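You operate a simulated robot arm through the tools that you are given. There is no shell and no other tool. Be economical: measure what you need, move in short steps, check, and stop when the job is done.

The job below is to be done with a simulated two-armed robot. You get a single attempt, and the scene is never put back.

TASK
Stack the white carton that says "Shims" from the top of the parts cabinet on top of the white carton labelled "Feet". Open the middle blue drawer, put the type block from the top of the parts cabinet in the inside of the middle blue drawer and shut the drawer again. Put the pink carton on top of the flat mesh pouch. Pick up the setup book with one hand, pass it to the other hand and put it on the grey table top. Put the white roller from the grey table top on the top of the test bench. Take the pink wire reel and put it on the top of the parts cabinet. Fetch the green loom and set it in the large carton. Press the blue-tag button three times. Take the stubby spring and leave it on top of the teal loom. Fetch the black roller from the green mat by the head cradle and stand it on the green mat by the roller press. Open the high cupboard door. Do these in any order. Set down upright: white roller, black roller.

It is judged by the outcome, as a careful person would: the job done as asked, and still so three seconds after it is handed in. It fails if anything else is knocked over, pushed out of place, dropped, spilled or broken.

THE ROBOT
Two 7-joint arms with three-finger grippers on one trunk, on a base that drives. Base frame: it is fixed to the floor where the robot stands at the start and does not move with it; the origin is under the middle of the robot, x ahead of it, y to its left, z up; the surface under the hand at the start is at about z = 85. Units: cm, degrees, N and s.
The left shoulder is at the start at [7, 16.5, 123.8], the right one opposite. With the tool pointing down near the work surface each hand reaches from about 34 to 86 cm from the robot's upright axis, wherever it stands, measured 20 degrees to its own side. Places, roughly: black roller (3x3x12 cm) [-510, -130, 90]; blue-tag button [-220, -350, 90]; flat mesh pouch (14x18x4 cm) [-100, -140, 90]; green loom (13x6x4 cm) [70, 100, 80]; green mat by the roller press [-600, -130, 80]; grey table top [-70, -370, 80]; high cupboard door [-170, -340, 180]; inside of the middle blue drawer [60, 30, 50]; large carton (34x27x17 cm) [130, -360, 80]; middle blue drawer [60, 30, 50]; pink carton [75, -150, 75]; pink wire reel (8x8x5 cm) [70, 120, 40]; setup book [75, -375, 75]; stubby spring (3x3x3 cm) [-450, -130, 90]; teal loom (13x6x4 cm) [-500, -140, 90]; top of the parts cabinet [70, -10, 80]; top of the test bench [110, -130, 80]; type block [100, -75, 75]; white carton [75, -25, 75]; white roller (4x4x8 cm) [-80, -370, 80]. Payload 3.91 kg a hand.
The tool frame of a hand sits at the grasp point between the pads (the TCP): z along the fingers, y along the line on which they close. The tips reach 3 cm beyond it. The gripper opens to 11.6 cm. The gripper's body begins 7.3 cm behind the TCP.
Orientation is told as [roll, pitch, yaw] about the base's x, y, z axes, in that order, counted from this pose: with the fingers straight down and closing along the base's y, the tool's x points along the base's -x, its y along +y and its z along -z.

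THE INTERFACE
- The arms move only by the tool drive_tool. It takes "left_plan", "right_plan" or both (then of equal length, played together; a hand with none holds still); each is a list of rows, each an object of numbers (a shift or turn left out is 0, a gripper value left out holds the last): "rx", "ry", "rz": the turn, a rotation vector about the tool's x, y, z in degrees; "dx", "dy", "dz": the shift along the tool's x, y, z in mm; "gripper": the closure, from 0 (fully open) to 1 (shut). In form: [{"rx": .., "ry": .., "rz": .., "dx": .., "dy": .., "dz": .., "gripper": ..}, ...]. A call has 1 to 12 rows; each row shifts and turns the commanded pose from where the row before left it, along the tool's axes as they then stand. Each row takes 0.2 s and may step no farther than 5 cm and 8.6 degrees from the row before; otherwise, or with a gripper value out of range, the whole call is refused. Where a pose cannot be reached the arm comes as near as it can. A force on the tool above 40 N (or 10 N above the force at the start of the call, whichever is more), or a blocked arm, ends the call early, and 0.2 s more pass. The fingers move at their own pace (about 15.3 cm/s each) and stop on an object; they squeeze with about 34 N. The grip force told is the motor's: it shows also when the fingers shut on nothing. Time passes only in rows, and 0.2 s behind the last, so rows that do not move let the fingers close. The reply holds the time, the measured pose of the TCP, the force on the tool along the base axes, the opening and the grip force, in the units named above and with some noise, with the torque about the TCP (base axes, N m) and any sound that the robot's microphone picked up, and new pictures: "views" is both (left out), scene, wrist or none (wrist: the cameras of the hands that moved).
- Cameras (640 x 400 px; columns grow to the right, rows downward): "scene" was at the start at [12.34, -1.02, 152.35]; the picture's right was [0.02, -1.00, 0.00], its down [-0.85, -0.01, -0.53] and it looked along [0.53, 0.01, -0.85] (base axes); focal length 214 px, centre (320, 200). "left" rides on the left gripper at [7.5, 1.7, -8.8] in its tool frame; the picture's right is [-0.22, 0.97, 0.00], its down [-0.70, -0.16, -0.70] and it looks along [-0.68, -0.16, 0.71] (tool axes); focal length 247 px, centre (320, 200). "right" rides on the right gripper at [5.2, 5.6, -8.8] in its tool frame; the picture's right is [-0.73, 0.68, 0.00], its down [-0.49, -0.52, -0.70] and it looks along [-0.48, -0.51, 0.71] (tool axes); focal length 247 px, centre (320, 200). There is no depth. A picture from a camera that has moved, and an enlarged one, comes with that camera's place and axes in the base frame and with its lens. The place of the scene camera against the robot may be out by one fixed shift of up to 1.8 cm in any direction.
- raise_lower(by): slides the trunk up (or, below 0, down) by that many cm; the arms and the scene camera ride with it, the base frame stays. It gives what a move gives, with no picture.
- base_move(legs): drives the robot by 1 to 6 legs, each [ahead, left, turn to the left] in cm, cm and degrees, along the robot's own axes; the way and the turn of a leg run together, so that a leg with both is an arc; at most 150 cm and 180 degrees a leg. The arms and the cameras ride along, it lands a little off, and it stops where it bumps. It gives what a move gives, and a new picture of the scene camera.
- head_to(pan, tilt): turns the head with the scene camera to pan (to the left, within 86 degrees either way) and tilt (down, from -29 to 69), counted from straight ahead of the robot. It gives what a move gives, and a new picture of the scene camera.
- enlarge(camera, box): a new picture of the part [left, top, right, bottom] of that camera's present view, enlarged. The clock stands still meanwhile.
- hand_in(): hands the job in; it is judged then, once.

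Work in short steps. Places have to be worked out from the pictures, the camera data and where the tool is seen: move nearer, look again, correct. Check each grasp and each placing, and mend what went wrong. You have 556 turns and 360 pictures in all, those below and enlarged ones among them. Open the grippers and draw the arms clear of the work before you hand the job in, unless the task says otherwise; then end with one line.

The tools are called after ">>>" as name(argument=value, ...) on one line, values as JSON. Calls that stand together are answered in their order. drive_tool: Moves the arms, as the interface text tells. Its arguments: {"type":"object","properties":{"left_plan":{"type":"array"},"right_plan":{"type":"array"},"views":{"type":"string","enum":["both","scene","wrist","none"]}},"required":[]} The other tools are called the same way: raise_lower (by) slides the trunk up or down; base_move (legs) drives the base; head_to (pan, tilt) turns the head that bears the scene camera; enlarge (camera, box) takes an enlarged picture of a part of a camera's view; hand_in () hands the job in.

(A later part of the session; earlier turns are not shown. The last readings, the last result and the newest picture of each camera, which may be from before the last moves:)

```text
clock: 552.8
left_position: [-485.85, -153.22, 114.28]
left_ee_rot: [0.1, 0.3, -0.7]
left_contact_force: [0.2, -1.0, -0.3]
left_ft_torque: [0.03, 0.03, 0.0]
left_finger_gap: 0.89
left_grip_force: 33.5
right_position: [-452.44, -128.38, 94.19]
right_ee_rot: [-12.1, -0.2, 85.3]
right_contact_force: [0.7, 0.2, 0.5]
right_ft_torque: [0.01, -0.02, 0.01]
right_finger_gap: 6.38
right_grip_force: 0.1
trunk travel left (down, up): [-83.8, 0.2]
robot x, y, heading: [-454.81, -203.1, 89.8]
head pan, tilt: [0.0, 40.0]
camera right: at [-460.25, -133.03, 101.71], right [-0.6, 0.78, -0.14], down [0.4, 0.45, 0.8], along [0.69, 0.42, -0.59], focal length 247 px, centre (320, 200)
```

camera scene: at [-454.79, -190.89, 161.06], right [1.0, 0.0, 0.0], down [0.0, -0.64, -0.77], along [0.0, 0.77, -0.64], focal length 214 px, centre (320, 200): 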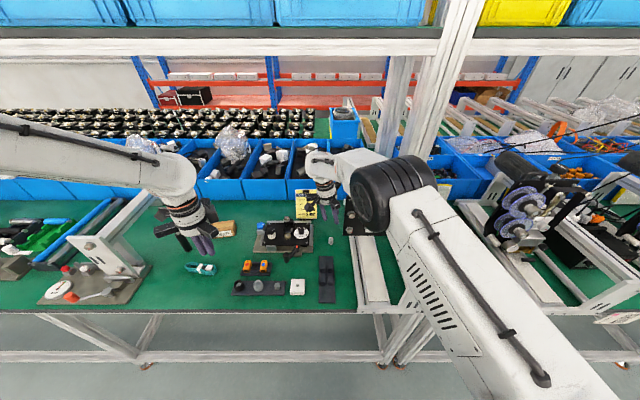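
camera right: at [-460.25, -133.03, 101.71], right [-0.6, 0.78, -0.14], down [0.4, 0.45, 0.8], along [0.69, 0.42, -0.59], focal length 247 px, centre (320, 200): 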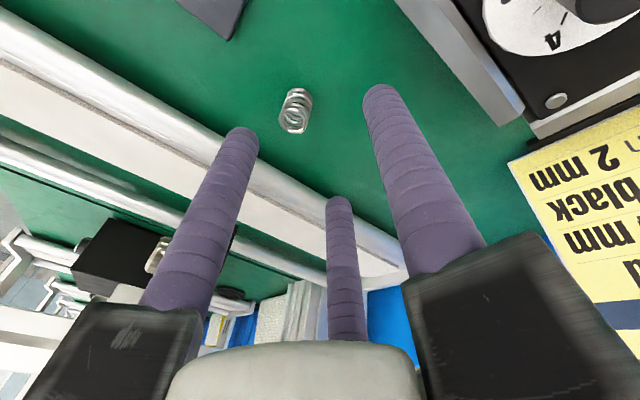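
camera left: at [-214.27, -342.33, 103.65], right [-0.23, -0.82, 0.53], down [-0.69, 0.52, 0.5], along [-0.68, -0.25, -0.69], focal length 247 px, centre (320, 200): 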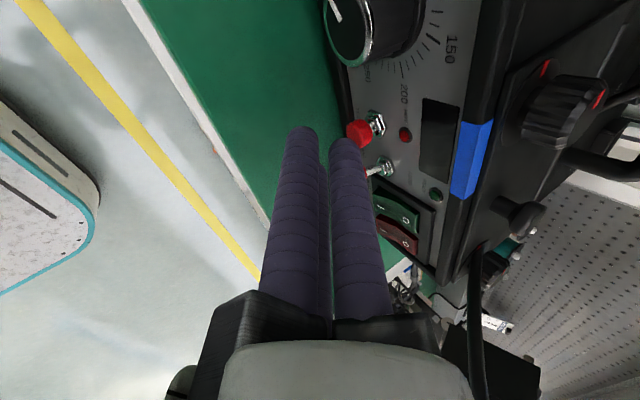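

Re-triangulated: table z≈83.4, spring top z≈86.3, spring now at [−448.5, −129.4]. Realign above it, gap 4.6 cm, and check.

>>> drive_tool(right_plan=[{"dy": -33, "dz": 7, "dx": 7, "gripper": 0.6}, {"dz": 20, "dy": 4}, {}], views="wrist")

```text
clock: 553.6
left_position: [-486.05, -153.22, 114.4]
left_ee_rot: [0.1, 0.3, -0.6]
left_contact_force: [-0.6, -0.9, 0.4]
left_ft_torque: [0.02, -0.01, 0.01]
left_finger_gap: 0.9
left_grip_force: 34.5
right_position: [-449.18, -129.36, 92.09]
right_ee_rot: [-12.1, -0.4, 85.3]
right_contact_force: [0.5, -0.1, 0.1]
right_ft_torque: [0.0, -0.05, 0.0]
right_finger_gap: 4.65
right_grip_force: 0.1
trunk travel left (down, up): [-83.8, 0.2]
robot x, y, heading: [-455.07, -203.26, 89.9]
head pan, tilt: [0.0, 40.0]
camera right: at [-456.95, -134.03, 99.61], right [-0.6, 0.78, -0.14], down [0.4, 0.45, 0.8], along [0.69, 0.43, -0.59], focal length 247 px, centre (320, 200)
```

right: 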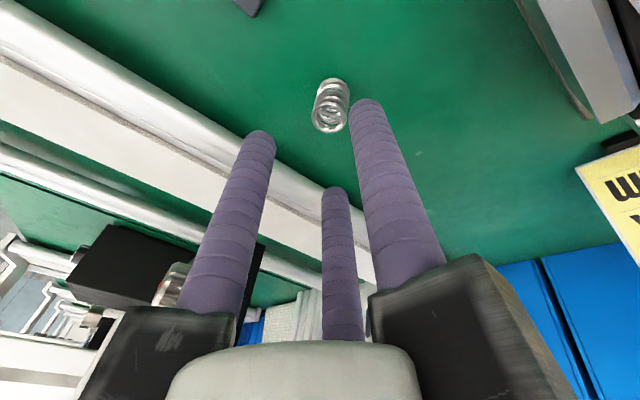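

Consistent. Descend to z≈87.4 and check.

>>> drive_tool(right_plan=[{"dz": 24, "dy": 5}, {"dz": 22, "dy": 5}, {}], views="wrist")

```text
clock: 554.4
left_position: [-485.98, -153.31, 114.43]
left_ee_rot: [0.2, 0.3, -0.6]
left_contact_force: [0.5, -0.1, 0.3]
left_ft_torque: [-0.01, 0.0, 0.03]
left_finger_gap: 0.89
left_grip_force: 33.8
right_position: [-449.09, -129.31, 87.68]
right_ee_rot: [-12.0, -0.4, 85.3]
right_contact_force: [-1.8, -1.9, 10.6]
right_ft_torque: [-0.03, 0.33, -0.06]
right_finger_gap: 4.59
right_grip_force: 0.0
trunk travel left (down, up): [-83.8, 0.2]
robot x, y, heading: [-455.25, -203.15, 90.2]
head pan, tilt: [0.0, 40.0]
camera right: at [-456.96, -134.01, 95.11], right [-0.6, 0.78, -0.14], down [0.4, 0.45, 0.8], along [0.69, 0.43, -0.59], focal length 247 px, centre (320, 200)
```

right: 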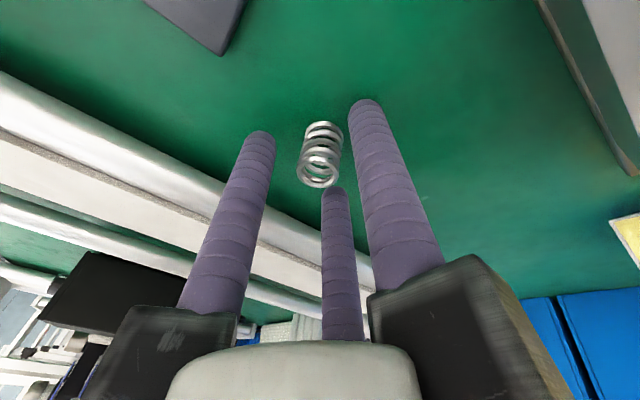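

Jaw A touches the table; spring is centred. Close.

>>> drive_tool(right_plan=[{"dz": -2}, {"gripper": 0.75}, {"gripper": 0.9}, {}, {}], views="wrist")

```text
clock: 555.6
left_position: [-485.81, -153.29, 114.2]
left_ee_rot: [0.1, 0.3, -0.7]
left_contact_force: [-0.1, 1.1, -0.2]
left_ft_torque: [0.01, -0.02, 0.0]
left_finger_gap: 0.9
left_grip_force: 33.9
right_position: [-449.18, -129.43, 87.59]
right_ee_rot: [-12.1, -0.1, 85.4]
right_contact_force: [-0.1, 0.1, 0.2]
right_ft_torque: [-0.01, 0.02, -0.03]
right_finger_gap: 2.15
right_grip_force: 33.9
trunk travel left (down, up): [-83.8, 0.2]
robot x, y, heading: [-455.07, -202.97, 89.9]
head pan, tilt: [0.0, 40.0]
camera right: at [-456.96, -133.99, 95.12], right [-0.6, 0.78, -0.14], down [0.4, 0.45, 0.8], along [0.69, 0.42, -0.59], focal length 247 px, centre (320, 200)
```

right: 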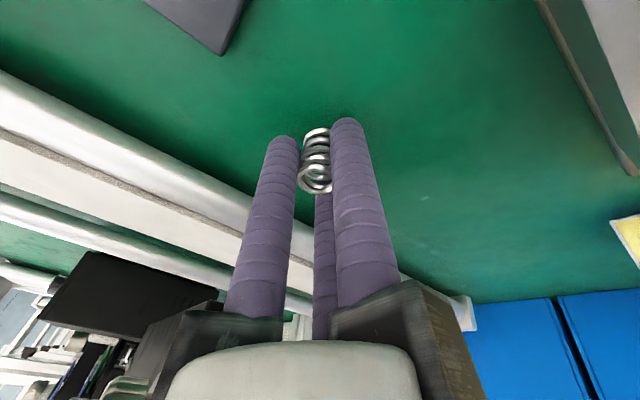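

Spring gripped. Lift straight up, drifting away from the plate.

>>> drive_tool(right_plan=[{"dz": -20, "dy": -2}, {"dz": -39, "dy": 2}, {"dz": -39, "dy": 4}, {"dz": -39, "dy": 4}, {"dz": -39, "dy": 4}, {"dz": -39, "dy": 4}, {}], views="wrist")

```text
clock: 557.2
left_position: [-485.87, -153.31, 114.2]
left_ee_rot: [0.0, 0.3, -0.7]
left_contact_force: [0.2, 0.5, 0.0]
left_ft_torque: [-0.03, -0.01, 0.0]
left_finger_gap: 0.92
left_grip_force: 34.7
right_position: [-455.24, -129.06, 108.19]
right_ee_rot: [-11.9, -0.1, 85.2]
right_contact_force: [0.4, -0.2, -1.6]
right_ft_torque: [0.02, 0.02, -0.01]
right_finger_gap: 2.14
right_grip_force: 34.1
trunk travel left (down, up): [-83.8, 0.2]
robot x, y, heading: [-455.32, -203.56, 89.9]
head pan, tilt: [0.0, 40.0]
camera right: at [-462.98, -133.6, 115.85], right [-0.6, 0.78, -0.14], down [0.4, 0.45, 0.8], along [0.69, 0.42, -0.59], focal length 247 px, centre (320, 200)
```

right: 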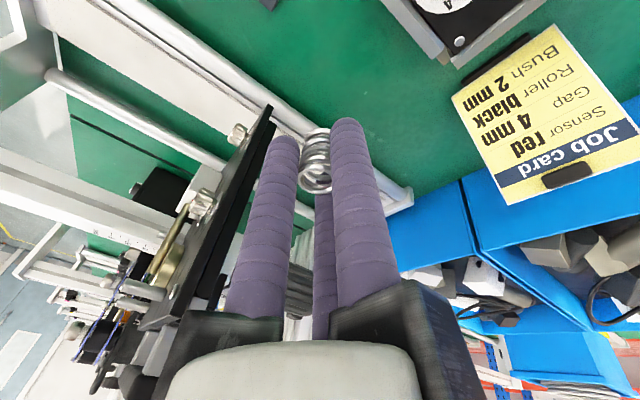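

Spring held. Tuck the left hand back and up, then shift the base 47 cm left towards the teal loom.

>>> drive_tool(left_plan=[{"dy": -40, "dz": -20}, {"dy": -40, "dz": -20}, {"dy": -30, "dz": -20}, {}], right_plan=[{"dz": -39, "dy": -8}, {}, {}, {}], views="none")

>>> base_move(legs=[[-8, 0, 0], [0, 47, 0], [8, 0, 0]])

>>> enlarge(camera="scene", box=[220, 160, 440, 310])

```text
clock: 558.2
left_position: [-486.36, -164.13, 120.7]
left_ee_rot: [0.1, 3.3, -1.2]
left_contact_force: [-0.1, -0.3, 0.5]
left_ft_torque: [0.04, -0.07, 0.0]
left_finger_gap: 0.93
left_grip_force: 33.6
right_position: [-455.46, -129.08, 112.31]
right_ee_rot: [-12.0, -0.3, 85.4]
right_contact_force: [-1.1, -0.6, -0.5]
right_ft_torque: [0.02, -0.05, 0.03]
right_finger_gap: 2.14
right_grip_force: 33.4
trunk travel left (down, up): [-83.8, 0.2]
robot x, y, heading: [-455.36, -203.25, 89.9]
head pan, tilt: [0.0, 40.0]
```

```text
clock: 562.3
left_position: [-532.64, -164.41, 120.58]
left_ee_rot: [0.2, 0.3, -0.8]
left_contact_force: [-0.2, -0.1, 0.0]
left_ft_torque: [0.02, 0.01, -0.04]
left_finger_gap: 0.92
left_grip_force: 33.8
right_position: [-501.73, -129.43, 112.56]
right_ee_rot: [-12.0, -0.4, 85.2]
right_contact_force: [-1.0, -0.2, 0.0]
right_ft_torque: [0.03, 0.02, 0.01]
right_finger_gap: 2.11
right_grip_force: 34.7
trunk travel left (down, up): [-83.8, 0.2]
robot x, y, heading: [-501.79, -203.15, 89.7]
head pan, tilt: [0.0, 40.0]
camera scene: at [-501.47, -191.31, 161.11], right [1.0, 0.0, 0.0], down [0.0, -0.64, -0.77], along [0.0, 0.77, -0.64], focal length 214 px, centre (320, 200)
```

scene: 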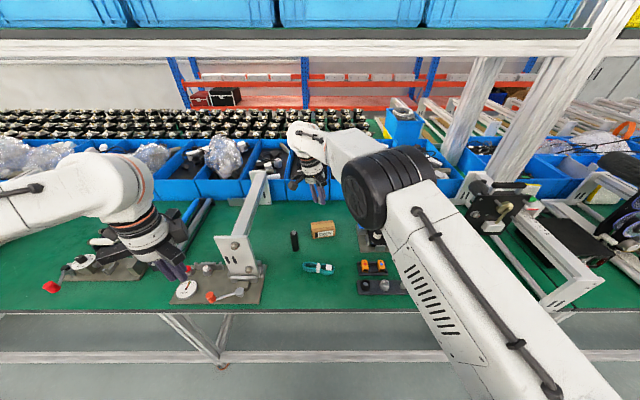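

```text
2.67 times, centred on (330, 235) of scene
camera zoom: at [-501.47, -191.31, 161.11], right [1.0, 0.0, 0.0], down [0.0, -0.64, -0.77], along [0.0, 0.77, -0.64], focal length 572 px, centre (293, 107)
```

zoom: 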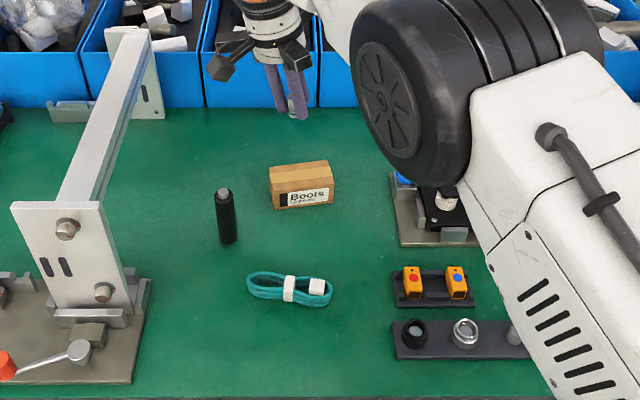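

Move the spring above the teal loom at [−502, −142.7].

>>> drive_tool(right_plan=[{"dx": 44, "dy": 6}, {"dx": 44, "dy": 6}, {"dx": 43, "dy": 6}, {"dz": 39, "dy": 8}, {"dz": 20, "dy": 4}, {}], views="both")

```text
clock: 563.2
left_position: [-532.64, -164.1, 120.29]
left_ee_rot: [0.1, 0.3, -0.8]
left_contact_force: [-0.5, 0.1, 0.7]
left_ft_torque: [-0.02, 0.02, -0.02]
left_finger_gap: 0.9
left_grip_force: 34.0
right_position: [-503.04, -145.03, 102.13]
right_ee_rot: [-12.2, 10.3, 83.1]
right_contact_force: [0.0, -0.7, -0.3]
right_ft_torque: [0.0, -0.01, -0.02]
right_finger_gap: 2.08
right_grip_force: 33.4
trunk travel left (down, up): [-83.8, 0.2]
robot x, y, heading: [-502.23, -203.41, 89.6]
head pan, tilt: [0.0, 40.0]
stopped in row 4 (right hand): the arm was blocked; the commanded pose is now the measured one
camera scene: at [-501.6, -190.62, 161.03], right [1.0, 0.0, 0.0], down [0.0, -0.64, -0.76], along [0.0, 0.76, -0.64], focal length 214 px, centre (320, 200)
camera right: at [-510.87, -147.94, 110.41], right [-0.58, 0.77, -0.27], down [0.44, 0.57, 0.69], along [0.69, 0.28, -0.67], focal length 247 px, centre (320, 200)
```

scene: 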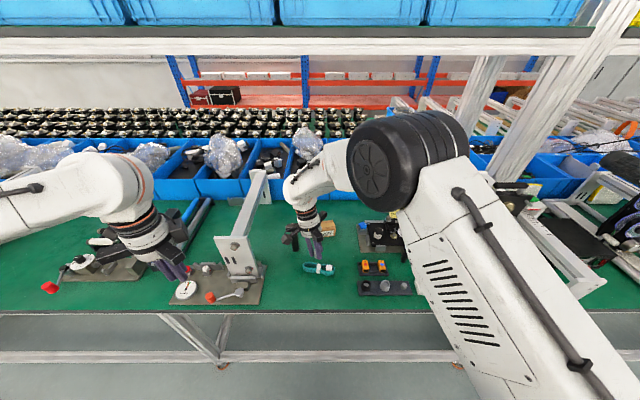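
right: 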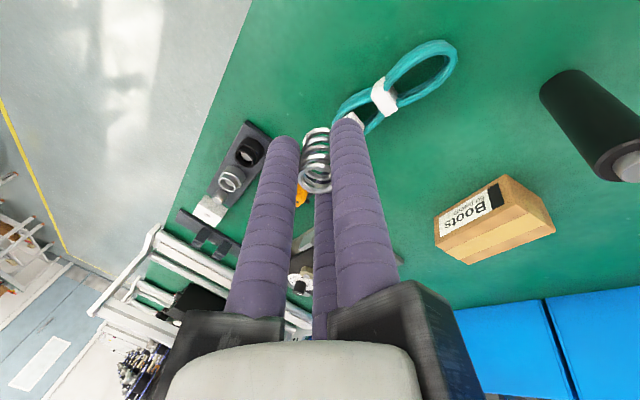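

The elbow is crowding the torso. Back the base 15 cm, extend the hand and straighten.

>>> base_move(legs=[[-16, 0, 0]])

>>> drive_tool(right_plan=[{"dx": -30, "dz": -8}, {"ry": -5}, {"ry": -5.3, "rz": -2}, {"dx": -45}, {"dx": -45}, {"dx": -40}, {}], views="wrist")

```text
clock: 564.6
left_position: [-532.56, -180.03, 120.31]
left_ee_rot: [0.0, 0.3, -0.9]
left_contact_force: [1.1, 0.0, 0.3]
left_ft_torque: [-0.02, 0.01, 0.0]
left_finger_gap: 0.92
left_grip_force: 34.0
right_position: [-503.02, -161.22, 102.1]
right_ee_rot: [-12.1, 10.3, 83.1]
right_contact_force: [-0.4, -0.1, -0.2]
right_ft_torque: [-0.02, -0.01, -0.02]
right_finger_gap: 2.12
right_grip_force: 34.2
trunk travel left (down, up): [-83.8, 0.2]
robot x, y, heading: [-502.09, -219.81, 89.7]
head pan, tilt: [0.0, 40.0]
camera scene: at [-501.51, -206.71, 161.02], right [1.0, 0.0, 0.0], down [0.0, -0.64, -0.76], along [0.0, 0.76, -0.64], focal length 214 px, centre (320, 200)
```

scene: 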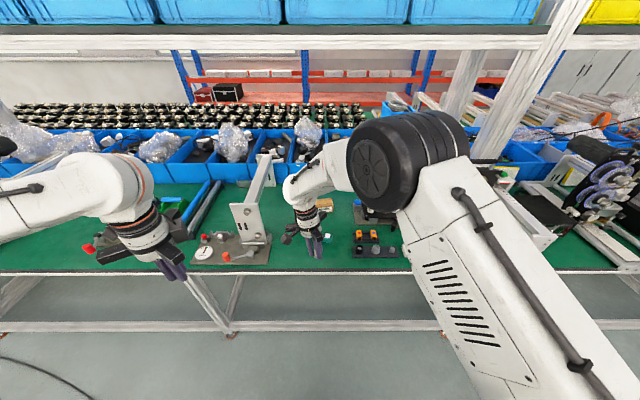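

```text
clock: 566.2
left_position: [-532.56, -180.38, 120.37]
left_ee_rot: [0.1, 0.3, -1.0]
left_contact_force: [0.5, -0.3, -0.1]
left_ft_torque: [0.0, -0.02, -0.03]
left_finger_gap: 0.9
left_grip_force: 34.1
right_position: [-502.19, -145.31, 102.52]
right_ee_rot: [-11.9, 0.5, 87.1]
right_contact_force: [0.0, -0.1, 0.4]
right_ft_torque: [-0.03, 0.02, -0.01]
right_finger_gap: 2.09
right_grip_force: 34.1
trunk travel left (down, up): [-83.8, 0.2]
robot x, y, heading: [-501.82, -219.31, 89.8]
head pan, tilt: [0.0, 40.0]
camera right: at [-509.79, -150.18, 110.03], right [-0.63, 0.76, -0.15], down [0.39, 0.47, 0.79], along [0.67, 0.44, -0.6], focal length 247 px, centre (320, 200)
```

right: 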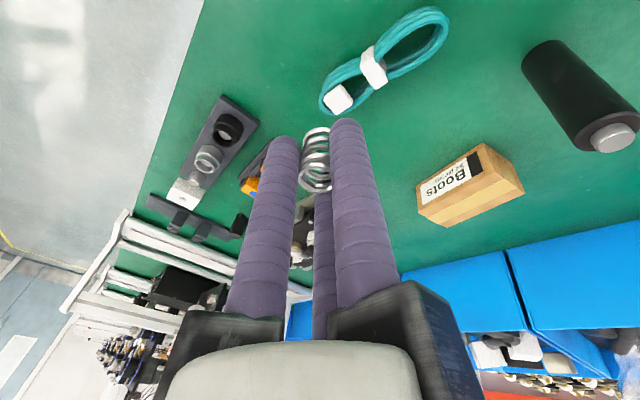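

Loom's middle tag at ≈[−502.5, −142.1]. Align and lower.

>>> drive_tool(right_plan=[{"dx": -32, "dy": 9}, {"dz": 40, "dy": 8.3}, {"dz": 30, "dy": 6.3}, {}], views="wrist")

```text
clock: 567.2
left_position: [-532.56, -180.22, 120.36]
left_ee_rot: [0.1, 0.3, -0.9]
left_contact_force: [0.1, -0.1, -1.0]
left_ft_torque: [-0.01, 0.01, -0.01]
left_finger_gap: 0.89
left_grip_force: 33.3
right_position: [-501.97, -143.59, 95.24]
right_ee_rot: [-11.8, 0.5, 87.3]
right_contact_force: [-0.4, -0.5, -1.3]
right_ft_torque: [-0.02, -0.01, 0.01]
right_finger_gap: 2.07
right_grip_force: 34.0
right hand out of reach, approached as far as the arm can: row 1, 3
trunk travel left (down, up): [-83.8, 0.2]
robot x, y, heading: [-501.72, -219.54, 89.9]
head pan, tilt: [0.0, 40.0]
camera right: at [-509.67, -148.37, 102.81], right [-0.63, 0.76, -0.15], down [0.39, 0.47, 0.79], along [0.67, 0.44, -0.6], focal length 247 px, centre (320, 200)
```

right: 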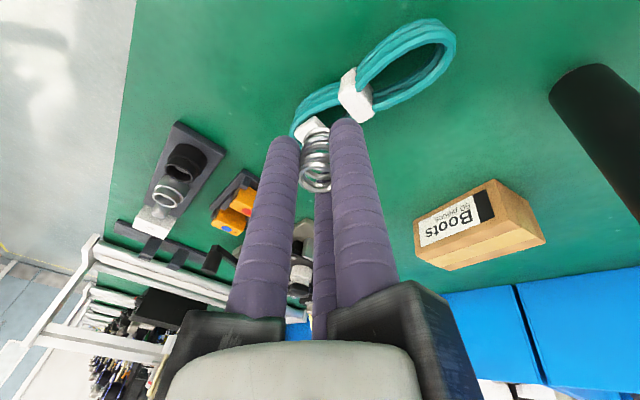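

At the reach limit; drive ahead 5 cm and ease the hand back in small steps.

>>> base_move(legs=[[6, 0, 0]])

>>> drive_tool(right_plan=[{"dx": 2}, {"dx": 2}, {"dx": 3}, {"dx": 4}, {"dx": 6}, {"dx": 8}, {"dx": 10}, {}], views="wrist")

```text
clock: 568.2
left_position: [-532.58, -174.81, 120.57]
left_ee_rot: [0.4, 0.2, -0.8]
left_contact_force: [0.0, -0.2, 0.2]
left_ft_torque: [0.06, 0.03, 0.01]
left_finger_gap: 0.9
left_grip_force: 34.3
right_position: [-502.1, -138.04, 95.53]
right_ee_rot: [-11.8, 0.2, 87.2]
right_contact_force: [0.1, 0.1, 0.2]
right_ft_torque: [0.04, -0.01, -0.02]
right_finger_gap: 2.04
right_grip_force: 34.6
trunk travel left (down, up): [-83.8, 0.2]
robot x, y, heading: [-502.18, -213.16, 89.8]
head pan, tilt: [0.0, 40.0]
camera scene: at [-501.48, -201.72, 161.13], right [1.0, 0.0, 0.0], down [0.0, -0.64, -0.77], along [0.0, 0.77, -0.64], focal length 214 px, centre (320, 200)
```

scene: 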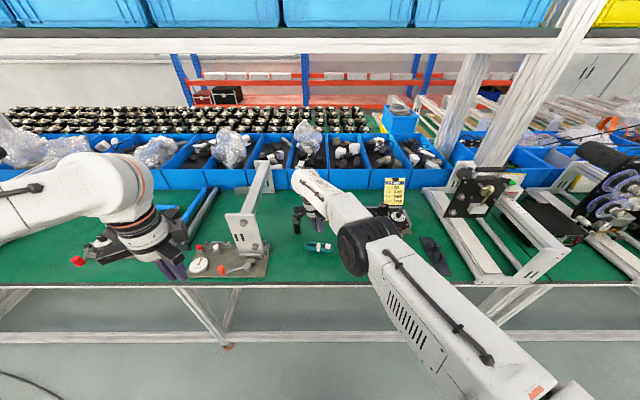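

```text
clock: 570.0
left_position: [-532.64, -174.44, 120.41]
left_ee_rot: [0.1, 0.4, -1.0]
left_contact_force: [-0.6, -0.3, 0.2]
left_ft_torque: [0.02, 0.04, -0.03]
left_finger_gap: 0.92
left_grip_force: 34.2
right_position: [-502.22, -141.14, 95.21]
right_ee_rot: [-11.9, 0.6, 87.2]
right_contact_force: [0.1, 0.9, -0.1]
right_ft_torque: [-0.02, 0.01, -0.03]
right_finger_gap: 2.07
right_grip_force: 34.1
trunk travel left (down, up): [-83.8, 0.2]
robot x, y, heading: [-501.58, -213.02, 89.9]
head pan, tilt: [0.0, 40.0]
camera right: at [-509.88, -145.97, 102.84], right [-0.63, 0.76, -0.14], down [0.39, 0.47, 0.79], along [0.67, 0.44, -0.6], focal length 247 px, centre (320, 200)
```

right: 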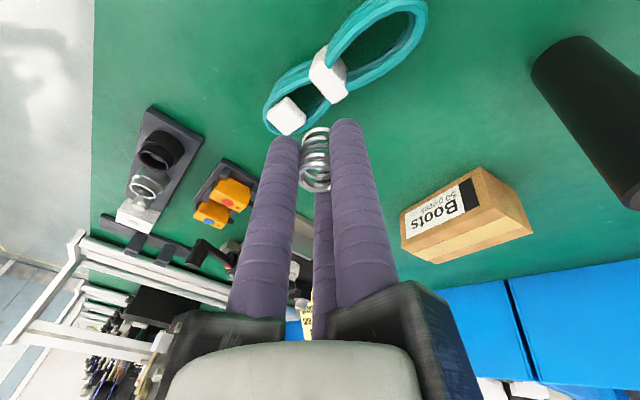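

Now align: spring over the middle tag [−502.7, −142.4].

>>> drive_tool(right_plan=[{"dx": 13, "dy": 9}, {"dz": 20, "dy": 4}, {"dz": 10, "dy": 2}, {}], views="wrist")

```text
clock: 571.0
left_position: [-532.54, -174.53, 120.27]
left_ee_rot: [0.3, 0.3, -0.9]
left_contact_force: [-0.4, 0.7, 0.8]
left_ft_torque: [-0.02, -0.04, -0.01]
left_finger_gap: 0.94
left_grip_force: 33.9
right_position: [-503.14, -142.43, 91.99]
right_ee_rot: [-11.7, 0.5, 87.2]
right_contact_force: [0.8, -1.0, 0.2]
right_ft_torque: [0.03, 0.01, 0.0]
right_finger_gap: 2.06
right_grip_force: 34.1
trunk travel left (down, up): [-83.8, 0.2]
robot x, y, heading: [-502.19, -213.59, 89.8]
head pan, tilt: [0.0, 40.0]
camera right: at [-510.79, -147.27, 99.61], right [-0.63, 0.76, -0.14], down [0.39, 0.47, 0.79], along [0.67, 0.44, -0.6], focal length 247 px, centre (320, 200)
```

right: 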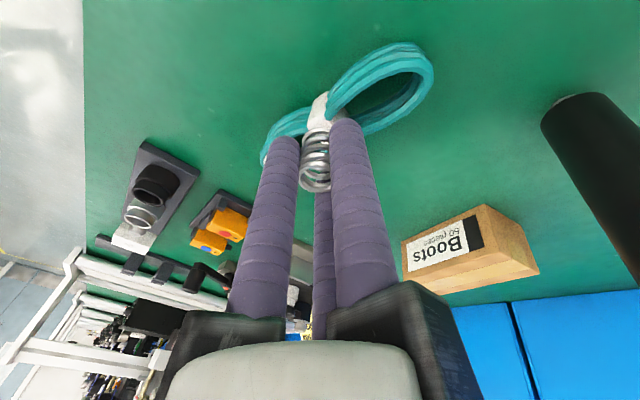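

>>> drive_tool(right_plan=[{"dx": 4, "dz": 5, "dy": 1}, {"dz": 4, "dy": 1}, {"dz": 3, "dy": 0.6}, {}], views="none")

>>> drive_tool(right_plan=[{"dz": 3, "dy": 0.6}, {"dz": 3, "dy": 0.6}, {}], views="wrist")

```text
clock: 572.0
left_position: [-532.51, -174.42, 120.37]
left_ee_rot: [0.2, 0.3, -0.9]
left_contact_force: [-0.2, -0.3, 0.0]
left_ft_torque: [0.01, 0.01, 0.01]
left_finger_gap: 0.91
left_grip_force: 34.2
right_position: [-503.24, -142.94, 90.94]
right_ee_rot: [-11.8, 0.3, 87.2]
right_contact_force: [0.4, -0.9, 7.8]
right_ft_torque: [0.02, 0.03, 0.06]
right_finger_gap: 2.05
right_grip_force: 34.5
trunk travel left (down, up): [-83.8, 0.2]
robot x, y, heading: [-502.27, -213.31, 89.7]
head pan, tilt: [0.0, 40.0]
```

```text
clock: 572.8
left_position: [-532.53, -174.71, 120.57]
left_ee_rot: [0.2, 0.3, -0.9]
left_contact_force: [-0.8, -0.8, 0.1]
left_ft_torque: [0.0, -0.01, 0.04]
left_finger_gap: 0.92
left_grip_force: 34.2
right_position: [-503.28, -142.86, 90.67]
right_ee_rot: [-11.8, -0.1, 87.2]
right_contact_force: [-1.5, 1.1, 35.1]
right_ft_torque: [0.14, 0.26, 0.03]
right_finger_gap: 2.09
right_grip_force: 33.8
trunk travel left (down, up): [-83.8, 0.2]
robot x, y, heading: [-501.89, -213.31, 89.7]
head pan, tilt: [0.0, 40.0]
camera right: at [-510.84, -147.8, 98.26], right [-0.63, 0.76, -0.14], down [0.39, 0.47, 0.79], along [0.67, 0.45, -0.59], focal length 247 px, centre (320, 200)
```

right: 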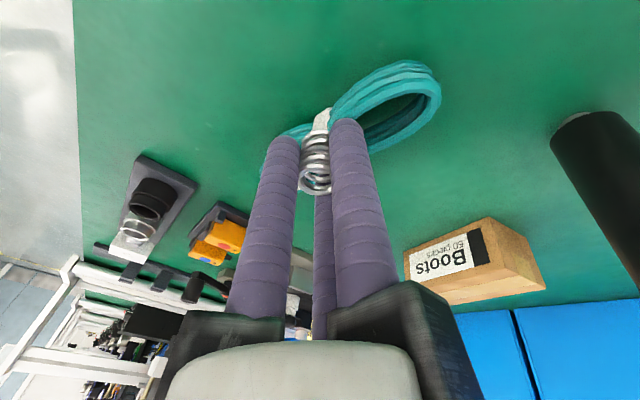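

Contact on the loom. Ease up 2 mm, open slowly and rise.

>>> drive_tool(right_plan=[{"dz": -3, "dy": -0.6}, {"gripper": 0.75}, {"gripper": 0.68}, {"gripper": 0.6}, {}, {"dz": -15, "dy": -3}, {"dz": -30, "dy": -6}, {"dz": -39, "dy": -8}, {}], views="wrist")

```text
clock: 574.8
left_position: [-532.74, -174.22, 120.31]
left_ee_rot: [0.1, 0.3, -0.9]
left_contact_force: [-1.0, 0.0, -0.2]
left_ft_torque: [-0.01, -0.02, 0.0]
left_finger_gap: 0.9
left_grip_force: 33.7
right_position: [-503.33, -142.71, 99.01]
right_ee_rot: [-11.9, 0.6, 87.2]
right_contact_force: [0.2, 0.4, -0.7]
right_ft_torque: [-0.05, 0.0, 0.0]
right_finger_gap: 4.65
right_grip_force: 0.0
trunk travel left (down, up): [-83.8, 0.2]
robot x, y, heading: [-501.94, -213.34, 89.9]
head pan, tilt: [0.0, 40.0]
camera right: at [-510.96, -147.55, 106.61], right [-0.63, 0.76, -0.15], down [0.39, 0.48, 0.79], along [0.67, 0.44, -0.6], focal length 247 px, centre (320, 200)
```

right: 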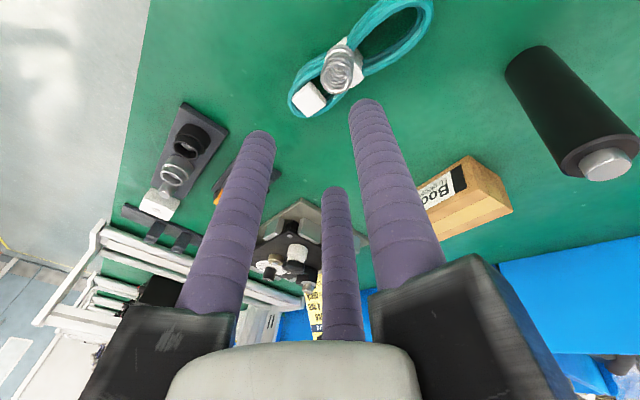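

>>> enlarge(camera="right", box=[270, 0, 450, 130])

```text
3.08 times, centred on (360, 65) of right
camera zoom: at [-510.96, -147.55, 106.61], right [-0.63, 0.76, -0.15], down [0.39, 0.48, 0.79], along [0.67, 0.44, -0.6], focal length 760 px, centre (197, 615)
```

zoom: 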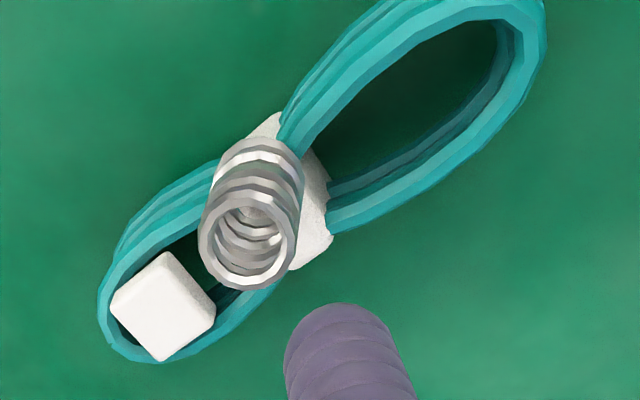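

Spring stands on the teal loom. Now the black roller at ≈[−512.5, −132.3]: raise, straighten, drive ahead 9 and move above it.

>>> drive_tool(right_plan=[{"dz": -30, "dy": -6}, {"dz": -39, "dy": -8}, {"dz": -39, "dy": -8}, {"rx": -6}, {"rx": -6}, {}], views="none")

>>> base_move(legs=[[9, 0, 0]])

>>> drive_tool(right_plan=[{"dy": 40, "dx": -3}, {"dy": 40, "dx": -3}, {"dy": 15, "dx": -1}, {}], views="wrist")

```text
clock: 576.2
left_position: [-532.68, -174.4, 120.39]
left_ee_rot: [0.1, 0.3, -0.9]
left_contact_force: [-0.4, 0.8, -0.3]
left_ft_torque: [0.0, -0.02, 0.01]
left_finger_gap: 0.9
left_grip_force: 33.9
right_position: [-503.5, -142.87, 110.04]
right_ee_rot: [0.2, 0.4, 87.2]
right_contact_force: [-0.7, -0.2, 0.6]
right_ft_torque: [-0.06, 0.0, -0.02]
right_finger_gap: 4.62
right_grip_force: 0.0
trunk travel left (down, up): [-83.8, 0.2]
robot x, y, heading: [-501.79, -213.39, 90.0]
head pan, tilt: [0.0, 40.0]
```

```text
clock: 577.3
left_position: [-532.56, -165.66, 120.55]
left_ee_rot: [0.3, 0.3, -0.9]
left_contact_force: [0.1, -1.0, 0.6]
left_ft_torque: [0.02, 0.04, 0.0]
left_finger_gap: 0.89
left_grip_force: 34.1
right_position: [-503.35, -133.98, 110.19]
right_ee_rot: [0.2, 0.3, 87.4]
right_contact_force: [-0.3, 0.2, 0.2]
right_ft_torque: [0.02, 0.01, 0.03]
right_finger_gap: 4.64
right_grip_force: 0.0
trunk travel left (down, up): [-83.8, 0.2]
robot x, y, heading: [-501.87, -204.33, 89.7]
head pan, tilt: [0.0, 40.0]
camera scene: at [-501.44, -192.44, 161.09], right [1.0, 0.0, 0.0], down [0.0, -0.64, -0.77], along [0.0, 0.77, -0.64], focal length 214 px, centre (320, 200)
```

scene: 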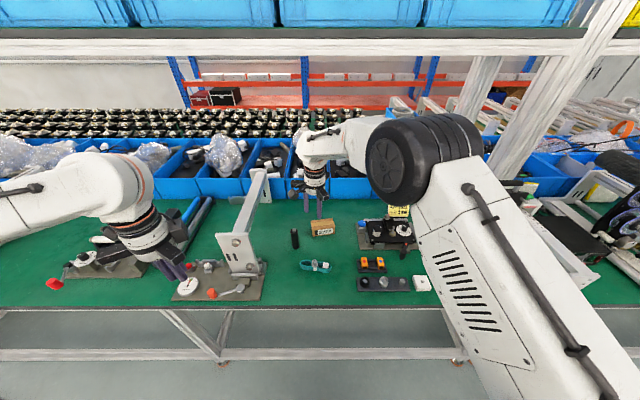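

```text
clock: 578.3
left_position: [-532.4, -165.5, 120.44]
left_ee_rot: [0.2, 0.2, -0.9]
left_contact_force: [0.5, -0.3, 0.2]
left_ft_torque: [0.02, 0.0, -0.02]
left_finger_gap: 0.9
left_grip_force: 34.6
right_position: [-512.84, -132.77, 110.21]
right_ee_rot: [0.2, 0.4, 87.3]
right_contact_force: [0.3, -0.4, 0.9]
right_ft_torque: [0.03, -0.02, -0.01]
right_finger_gap: 4.64
right_grip_force: 0.1
trunk travel left (down, up): [-83.8, 0.2]
robot x, y, heading: [-502.34, -204.62, 89.7]
head pan, tilt: [0.0, 40.0]
camera right: at [-518.71, -137.52, 119.07], right [-0.64, 0.76, 0.0], down [0.55, 0.47, 0.69], along [0.53, 0.45, -0.72], focal length 247 px, centre (320, 200)
```

right: 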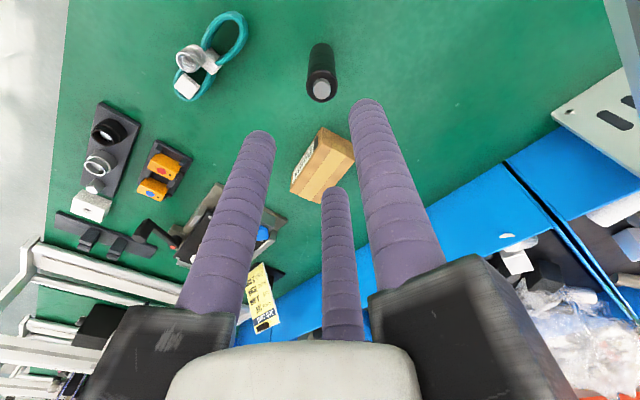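

Roller is right under. Descend to z≈91.5 and close.

>>> drive_tool(right_plan=[{"dx": -3.5}, {"dz": 45}, {"dz": 45}, {"dz": 45}, {"dz": 45}, {"dz": 7}, {}, {"gripper": 0.75}, {"gripper": 0.92}, {}, {}], views="wrist")

```text
clock: 580.7
left_position: [-532.57, -165.46, 120.33]
left_ee_rot: [0.2, 0.3, -1.0]
left_contact_force: [-0.2, -0.6, -0.1]
left_ft_torque: [-0.02, -0.02, -0.03]
left_finger_gap: 0.9
left_grip_force: 34.1
right_position: [-512.77, -132.45, 91.38]
right_ee_rot: [0.2, 0.3, 87.2]
right_contact_force: [2.1, 1.4, 4.9]
right_ft_torque: [0.16, -0.03, 0.02]
right_finger_gap: 3.06
right_grip_force: 33.6
trunk travel left (down, up): [-83.8, 0.2]
robot x, y, heading: [-502.06, -204.45, 89.9]
head pan, tilt: [0.0, 40.0]
camera right: at [-518.67, -137.26, 100.37], right [-0.65, 0.76, 0.0], down [0.55, 0.47, 0.69], along [0.53, 0.45, -0.72], focal length 247 px, centre (320, 200)
```

right: 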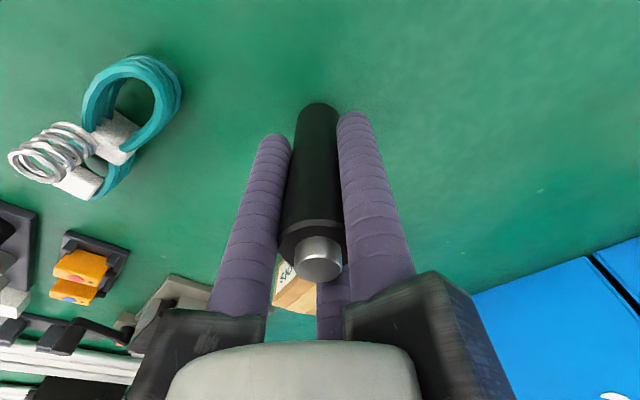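

Black roller gripped. Lift, back off a little and move west to look for the roller press.

>>> drive_tool(right_plan=[{"dz": -40}, {"dz": -45}, {"dz": -45}, {"dz": -45}, {"dz": -45}, {"dz": -30}, {}], left_plan=[{"dz": -20}, {"dz": -20}, {}, {}, {}, {}, {}], views="none")

>>> base_move(legs=[[-22, 0, 0], [0, 85, 0]])

```text
clock: 582.3
left_position: [-532.56, -165.4, 124.39]
left_ee_rot: [0.1, 0.2, -0.9]
left_contact_force: [-0.7, 0.0, 0.7]
left_ft_torque: [0.0, 0.0, 0.0]
left_finger_gap: 0.9
left_grip_force: 33.8
right_position: [-512.65, -132.13, 116.41]
right_ee_rot: [0.2, 0.4, 87.3]
right_contact_force: [0.5, 0.7, -0.5]
right_ft_torque: [-0.01, 0.02, 0.03]
right_finger_gap: 3.05
right_grip_force: 33.7
trunk travel left (down, up): [-83.8, 0.2]
robot x, y, heading: [-501.74, -204.42, 89.9]
head pan, tilt: [0.0, 40.0]
```

```text
clock: 588.1
left_position: [-616.57, -187.18, 124.55]
left_ee_rot: [0.0, 0.3, -1.1]
left_contact_force: [-0.1, 0.3, 1.0]
left_ft_torque: [-0.01, 0.04, -0.01]
left_finger_gap: 0.9
left_grip_force: 34.1
right_position: [-596.72, -153.96, 116.29]
right_ee_rot: [0.3, 0.4, 87.2]
right_contact_force: [0.1, 0.8, -1.0]
right_ft_torque: [0.01, -0.02, 0.0]
right_finger_gap: 2.98
right_grip_force: 34.1
trunk travel left (down, up): [-83.8, 0.2]
robot x, y, heading: [-585.87, -226.66, 89.4]
head pan, tilt: [0.0, 40.0]
camera scene: at [-585.59, -213.95, 161.05], right [1.0, -0.01, 0.0], down [0.0, -0.64, -0.77], along [0.0, 0.77, -0.64], focal length 214 px, centre (320, 200)
```

scene: 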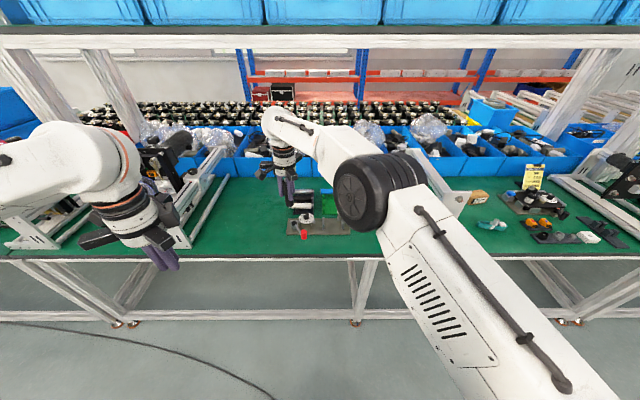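

>>> enlarge(camera="scene", box=[170, 150, 390, 270])

```text
2.91 times, centred on (280, 210) of scene
camera zoom: at [-585.59, -213.95, 161.05], right [1.0, -0.01, 0.0], down [0.0, -0.64, -0.77], along [0.0, 0.77, -0.64], focal length 624 px, centre (436, 171)
```

zoom: 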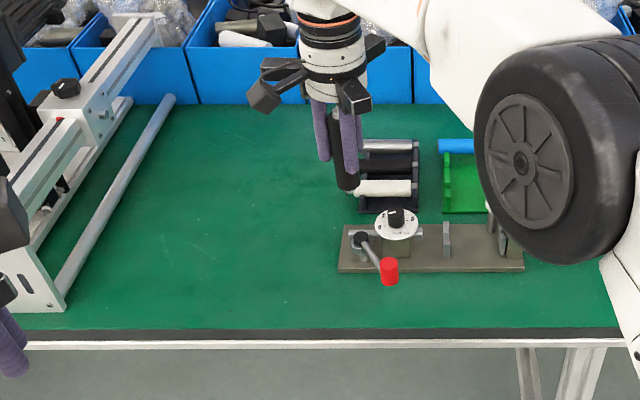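

Free green mat beside the press at ≈[−611, −137]. Shift base left 28 and ahead 18, and bring the roller over it.

>>> base_move(legs=[[0, 28, 0], [18, 0, 0]])

>>> drive_tool(right_plan=[{}], views="wrist")

```text
clock: 591.1
left_position: [-644.43, -169.26, 124.62]
left_ee_rot: [0.3, 0.4, -0.7]
left_contact_force: [0.2, 0.1, 0.1]
left_ft_torque: [0.06, 0.0, -0.01]
left_finger_gap: 0.91
left_grip_force: 34.2
right_position: [-624.74, -136.14, 116.59]
right_ee_rot: [0.2, 0.3, 87.4]
right_contact_force: [0.1, -0.7, -1.4]
right_ft_torque: [0.03, 0.01, -0.02]
right_finger_gap: 2.88
right_grip_force: 34.2
trunk travel left (down, up): [-83.8, 0.2]
robot x, y, heading: [-613.83, -208.52, 90.2]
head pan, tilt: [0.0, 40.0]
camera scene: at [-613.34, -196.13, 161.09], right [1.0, 0.0, 0.0], down [0.0, -0.64, -0.77], along [0.0, 0.77, -0.64], focal length 214 px, centre (320, 200)
```

scene: 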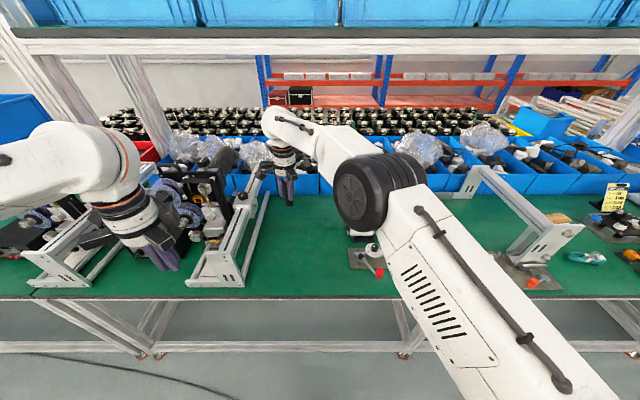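

```text
clock: 591.5
left_position: [-644.51, -169.11, 124.47]
left_ee_rot: [0.1, 0.4, -0.8]
left_contact_force: [0.0, -0.3, 0.0]
left_ft_torque: [0.03, -0.03, -0.01]
left_finger_gap: 0.9
left_grip_force: 33.6
right_position: [-624.72, -135.91, 116.33]
right_ee_rot: [0.2, 0.5, 87.5]
right_contact_force: [-0.4, 0.6, -1.7]
right_ft_torque: [-0.01, 0.04, 0.0]
right_finger_gap: 2.9
right_grip_force: 34.1
trunk travel left (down, up): [-83.8, 0.2]
robot x, y, heading: [-613.6, -207.71, 89.7]
head pan, tilt: [0.0, 40.0]
camera right: at [-630.63, -140.86, 125.37], right [-0.65, 0.76, 0.0], down [0.55, 0.47, 0.69], along [0.53, 0.45, -0.72], focal length 247 px, centre (320, 200)
```

right: 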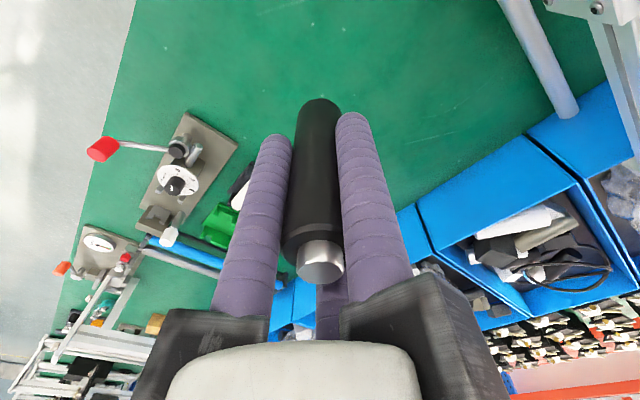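

Mat is clear here. Shift towards the press to [−616.5, −138] and lower.

>>> drive_tool(right_plan=[{"dy": -41, "dx": 8}, {"dy": -41, "dx": 8}, {"dz": 45}, {"dz": 45}, {"dz": 45}, {"dz": 45}, {"dz": 40}, {}], views="both")

```text
clock: 593.3
left_position: [-644.46, -169.32, 124.58]
left_ee_rot: [0.2, 0.3, -0.8]
left_contact_force: [0.2, 0.2, 0.3]
left_ft_torque: [0.01, 0.0, 0.0]
left_finger_gap: 0.93
left_grip_force: 33.6
right_position: [-616.62, -138.14, 94.31]
right_ee_rot: [0.2, 0.4, 87.4]
right_contact_force: [0.6, 0.4, -0.8]
right_ft_torque: [0.07, 0.03, 0.01]
right_finger_gap: 2.9
right_grip_force: 34.5
trunk travel left (down, up): [-83.8, 0.2]
robot x, y, heading: [-613.99, -208.69, 89.8]
head pan, tilt: [0.0, 40.0]
camera scene: at [-613.36, -195.88, 161.07], right [1.0, 0.0, 0.0], down [0.0, -0.64, -0.77], along [0.0, 0.77, -0.64], focal length 214 px, centre (320, 200)
camera right: at [-622.57, -143.08, 103.26], right [-0.65, 0.76, 0.0], down [0.55, 0.47, 0.69], along [0.53, 0.45, -0.72], focal length 247 px, centre (320, 200)
```

scene: 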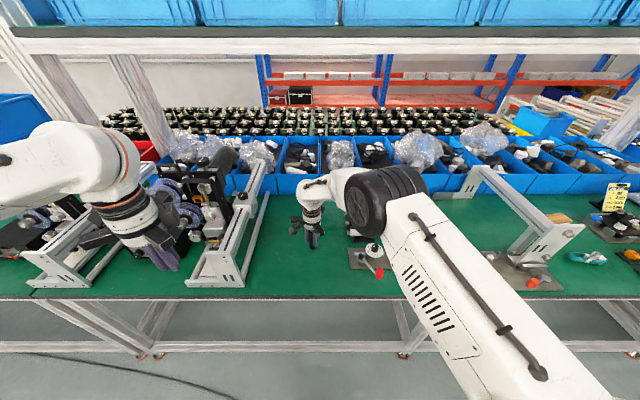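
right: 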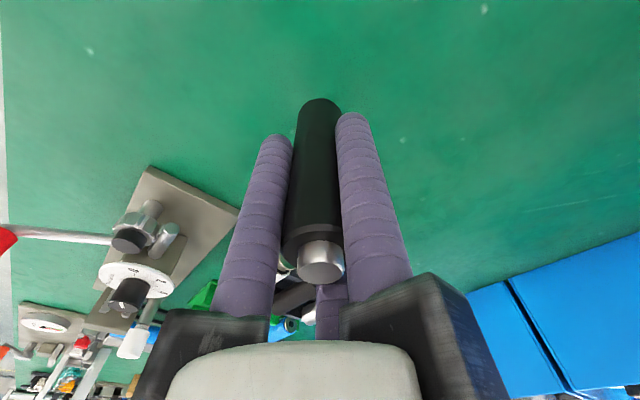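

Lower gently to contact.

>>> drive_tool(right_plan=[{"dz": 12}, {"dz": 6}, {"dz": 4}, {"dz": 3}, {}], views="none")

>>> drive_tool(right_plan=[{"dz": 3}, {"dz": 3}, {"dz": 2}, {}], views="none")

```text
clock: 594.5
left_position: [-644.53, -169.05, 124.38]
left_ee_rot: [0.3, 0.4, -0.8]
left_contact_force: [1.7, 1.1, 0.5]
left_ft_torque: [0.04, 0.0, -0.03]
left_finger_gap: 0.89
left_grip_force: 33.3
right_position: [-616.69, -138.09, 91.87]
right_ee_rot: [0.1, 0.4, 87.4]
right_contact_force: [-0.5, 0.4, -0.9]
right_ft_torque: [0.04, -0.01, -0.01]
right_finger_gap: 2.85
right_grip_force: 33.9
trunk travel left (down, up): [-83.8, 0.2]
robot x, y, heading: [-613.8, -208.41, 90.2]
head pan, tilt: [0.0, 40.0]
```

```text
clock: 595.5
left_position: [-644.62, -169.36, 124.45]
left_ee_rot: [0.3, 0.3, -0.7]
left_contact_force: [0.4, -0.5, 0.2]
left_ft_torque: [-0.02, 0.01, -0.02]
left_finger_gap: 0.9
left_grip_force: 34.0
right_position: [-616.73, -138.1, 91.39]
right_ee_rot: [0.3, 0.1, 87.4]
right_contact_force: [0.5, -0.2, 23.5]
right_ft_torque: [0.01, -0.04, 0.03]
right_finger_gap: 2.86
right_grip_force: 33.7
trunk travel left (down, up): [-83.8, 0.2]
robot x, y, heading: [-614.11, -208.68, 89.8]
head pan, tilt: [0.0, 40.0]
```

Flat contact (no torque). Release gently and lift clear.

>>> drive_tool(right_plan=[{"dz": -1.5}, {"gripper": 0.7}, {"gripper": 0.6}, {}, {"dz": -20}, {"dz": -40}, {"dz": -45}, {"dz": -45}, {}], views="both")

```text
clock: 597.5
left_position: [-644.51, -169.05, 124.48]
left_ee_rot: [0.2, 0.4, -0.7]
left_contact_force: [0.3, 0.1, -0.2]
left_ft_torque: [0.02, 0.0, 0.03]
left_finger_gap: 0.91
left_grip_force: 34.3
right_position: [-616.69, -137.98, 106.21]
right_ee_rot: [0.2, 0.5, 87.4]
right_contact_force: [0.4, -0.3, -0.3]
right_ft_torque: [-0.01, -0.02, 0.02]
right_finger_gap: 4.64
right_grip_force: 0.1
trunk travel left (down, up): [-83.8, 0.2]
robot x, y, heading: [-613.97, -208.21, 89.6]
head pan, tilt: [0.0, 40.0]
camera scene: at [-613.4, -195.73, 161.05], right [1.0, 0.0, 0.0], down [0.0, -0.64, -0.77], along [0.0, 0.77, -0.64], focal length 214 px, centre (320, 200)
camera right: at [-622.66, -142.82, 115.16], right [-0.65, 0.76, 0.0], down [0.55, 0.47, 0.69], along [0.53, 0.45, -0.72], focal length 247 px, centre (320, 200)
```

scene: 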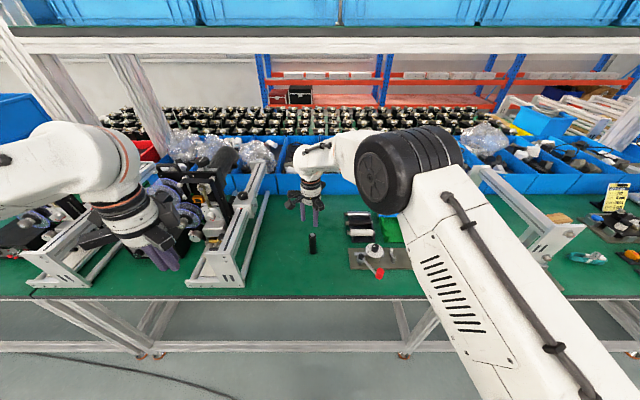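
right: 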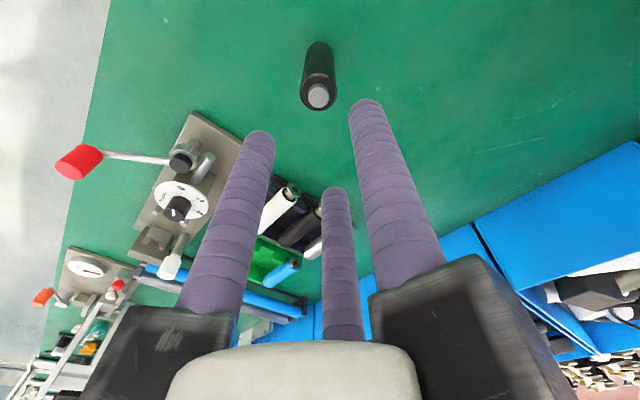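

Black roller stands by the press. All tasks are done; draw the arms clear, open the grippers and back away.

>>> drive_tool(right_plan=[{"dz": -40}, {"dx": 30, "gripper": 0.0}, {"dx": 40}, {"dx": 30}, {}], left_plan=[{"gripper": 0.5}, {"gripper": 0.0}, {}, {}, {}], views="none")

>>> base_move(legs=[[-30, 0, 0]])

>>> head_to(pan=-45, tilt=25)

```text
clock: 598.7
left_position: [-644.64, -169.02, 124.33]
left_ee_rot: [0.2, 0.3, -0.7]
left_contact_force: [0.8, 0.4, -0.7]
left_ft_torque: [-0.03, 0.01, -0.01]
left_finger_gap: 11.59
left_grip_force: 0.1
right_position: [-616.44, -147.63, 109.63]
right_ee_rot: [0.9, 1.7, 86.2]
right_contact_force: [0.1, -0.7, -0.1]
right_ft_torque: [-0.02, -0.03, -0.03]
right_finger_gap: 11.59
right_grip_force: 0.0
trunk travel left (down, up): [-83.8, 0.2]
robot x, y, heading: [-613.79, -208.14, 90.2]
head pan, tilt: [0.0, 40.0]
```

```text
clock: 600.8
left_position: [-644.61, -199.36, 124.47]
left_ee_rot: [0.0, 0.3, -0.9]
left_contact_force: [-0.6, -0.4, -0.5]
left_ft_torque: [-0.01, 0.03, 0.03]
left_finger_gap: 11.59
left_grip_force: 0.2
right_position: [-616.5, -177.82, 110.31]
right_ee_rot: [1.4, 1.1, 86.2]
right_contact_force: [-0.5, -0.2, 0.2]
right_ft_torque: [-0.02, -0.03, 0.01]
right_finger_gap: 11.6
right_grip_force: 0.1
trunk travel left (down, up): [-83.8, 0.2]
robot x, y, heading: [-613.98, -238.53, 89.7]
head pan, tilt: [0.0, 40.0]
camera scene: at [-613.43, -226.04, 161.03], right [1.0, 0.0, 0.0], down [0.0, -0.64, -0.77], along [0.0, 0.77, -0.64], focal length 214 px, centre (320, 200)
```

scene: 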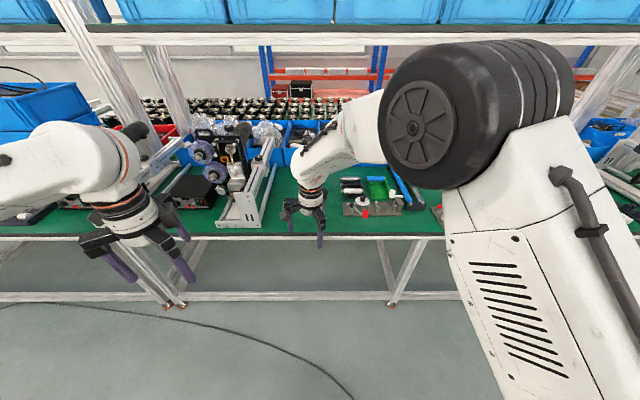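

```text
clock: 601.9
left_position: [-644.51, -199.35, 124.38]
left_ee_rot: [0.1, 0.2, -0.9]
left_contact_force: [-0.2, 0.2, -0.1]
left_ft_torque: [-0.01, 0.01, 0.0]
left_finger_gap: 11.61
left_grip_force: 0.0
right_position: [-616.54, -177.9, 110.41]
right_ee_rot: [1.5, 1.0, 86.1]
right_contact_force: [-0.3, 0.2, 0.8]
right_ft_torque: [-0.02, -0.03, 0.02]
right_finger_gap: 11.61
right_grip_force: 0.0
trunk travel left (down, up): [-83.8, 0.2]
robot x, y, heading: [-613.76, -238.76, 89.7]
head pan, tilt: [-45.0, 25.0]
camera scene: at [-606.94, -228.2, 163.38], right [0.7, -0.71, 0.0], down [-0.3, -0.3, -0.91], along [0.64, 0.64, -0.42], focal length 214 px, centre (320, 200)
```

scene: 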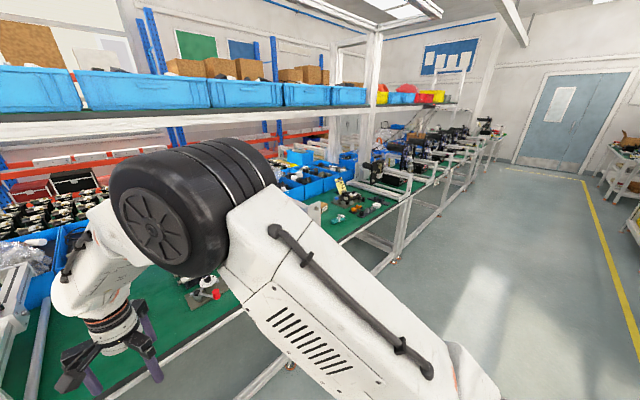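

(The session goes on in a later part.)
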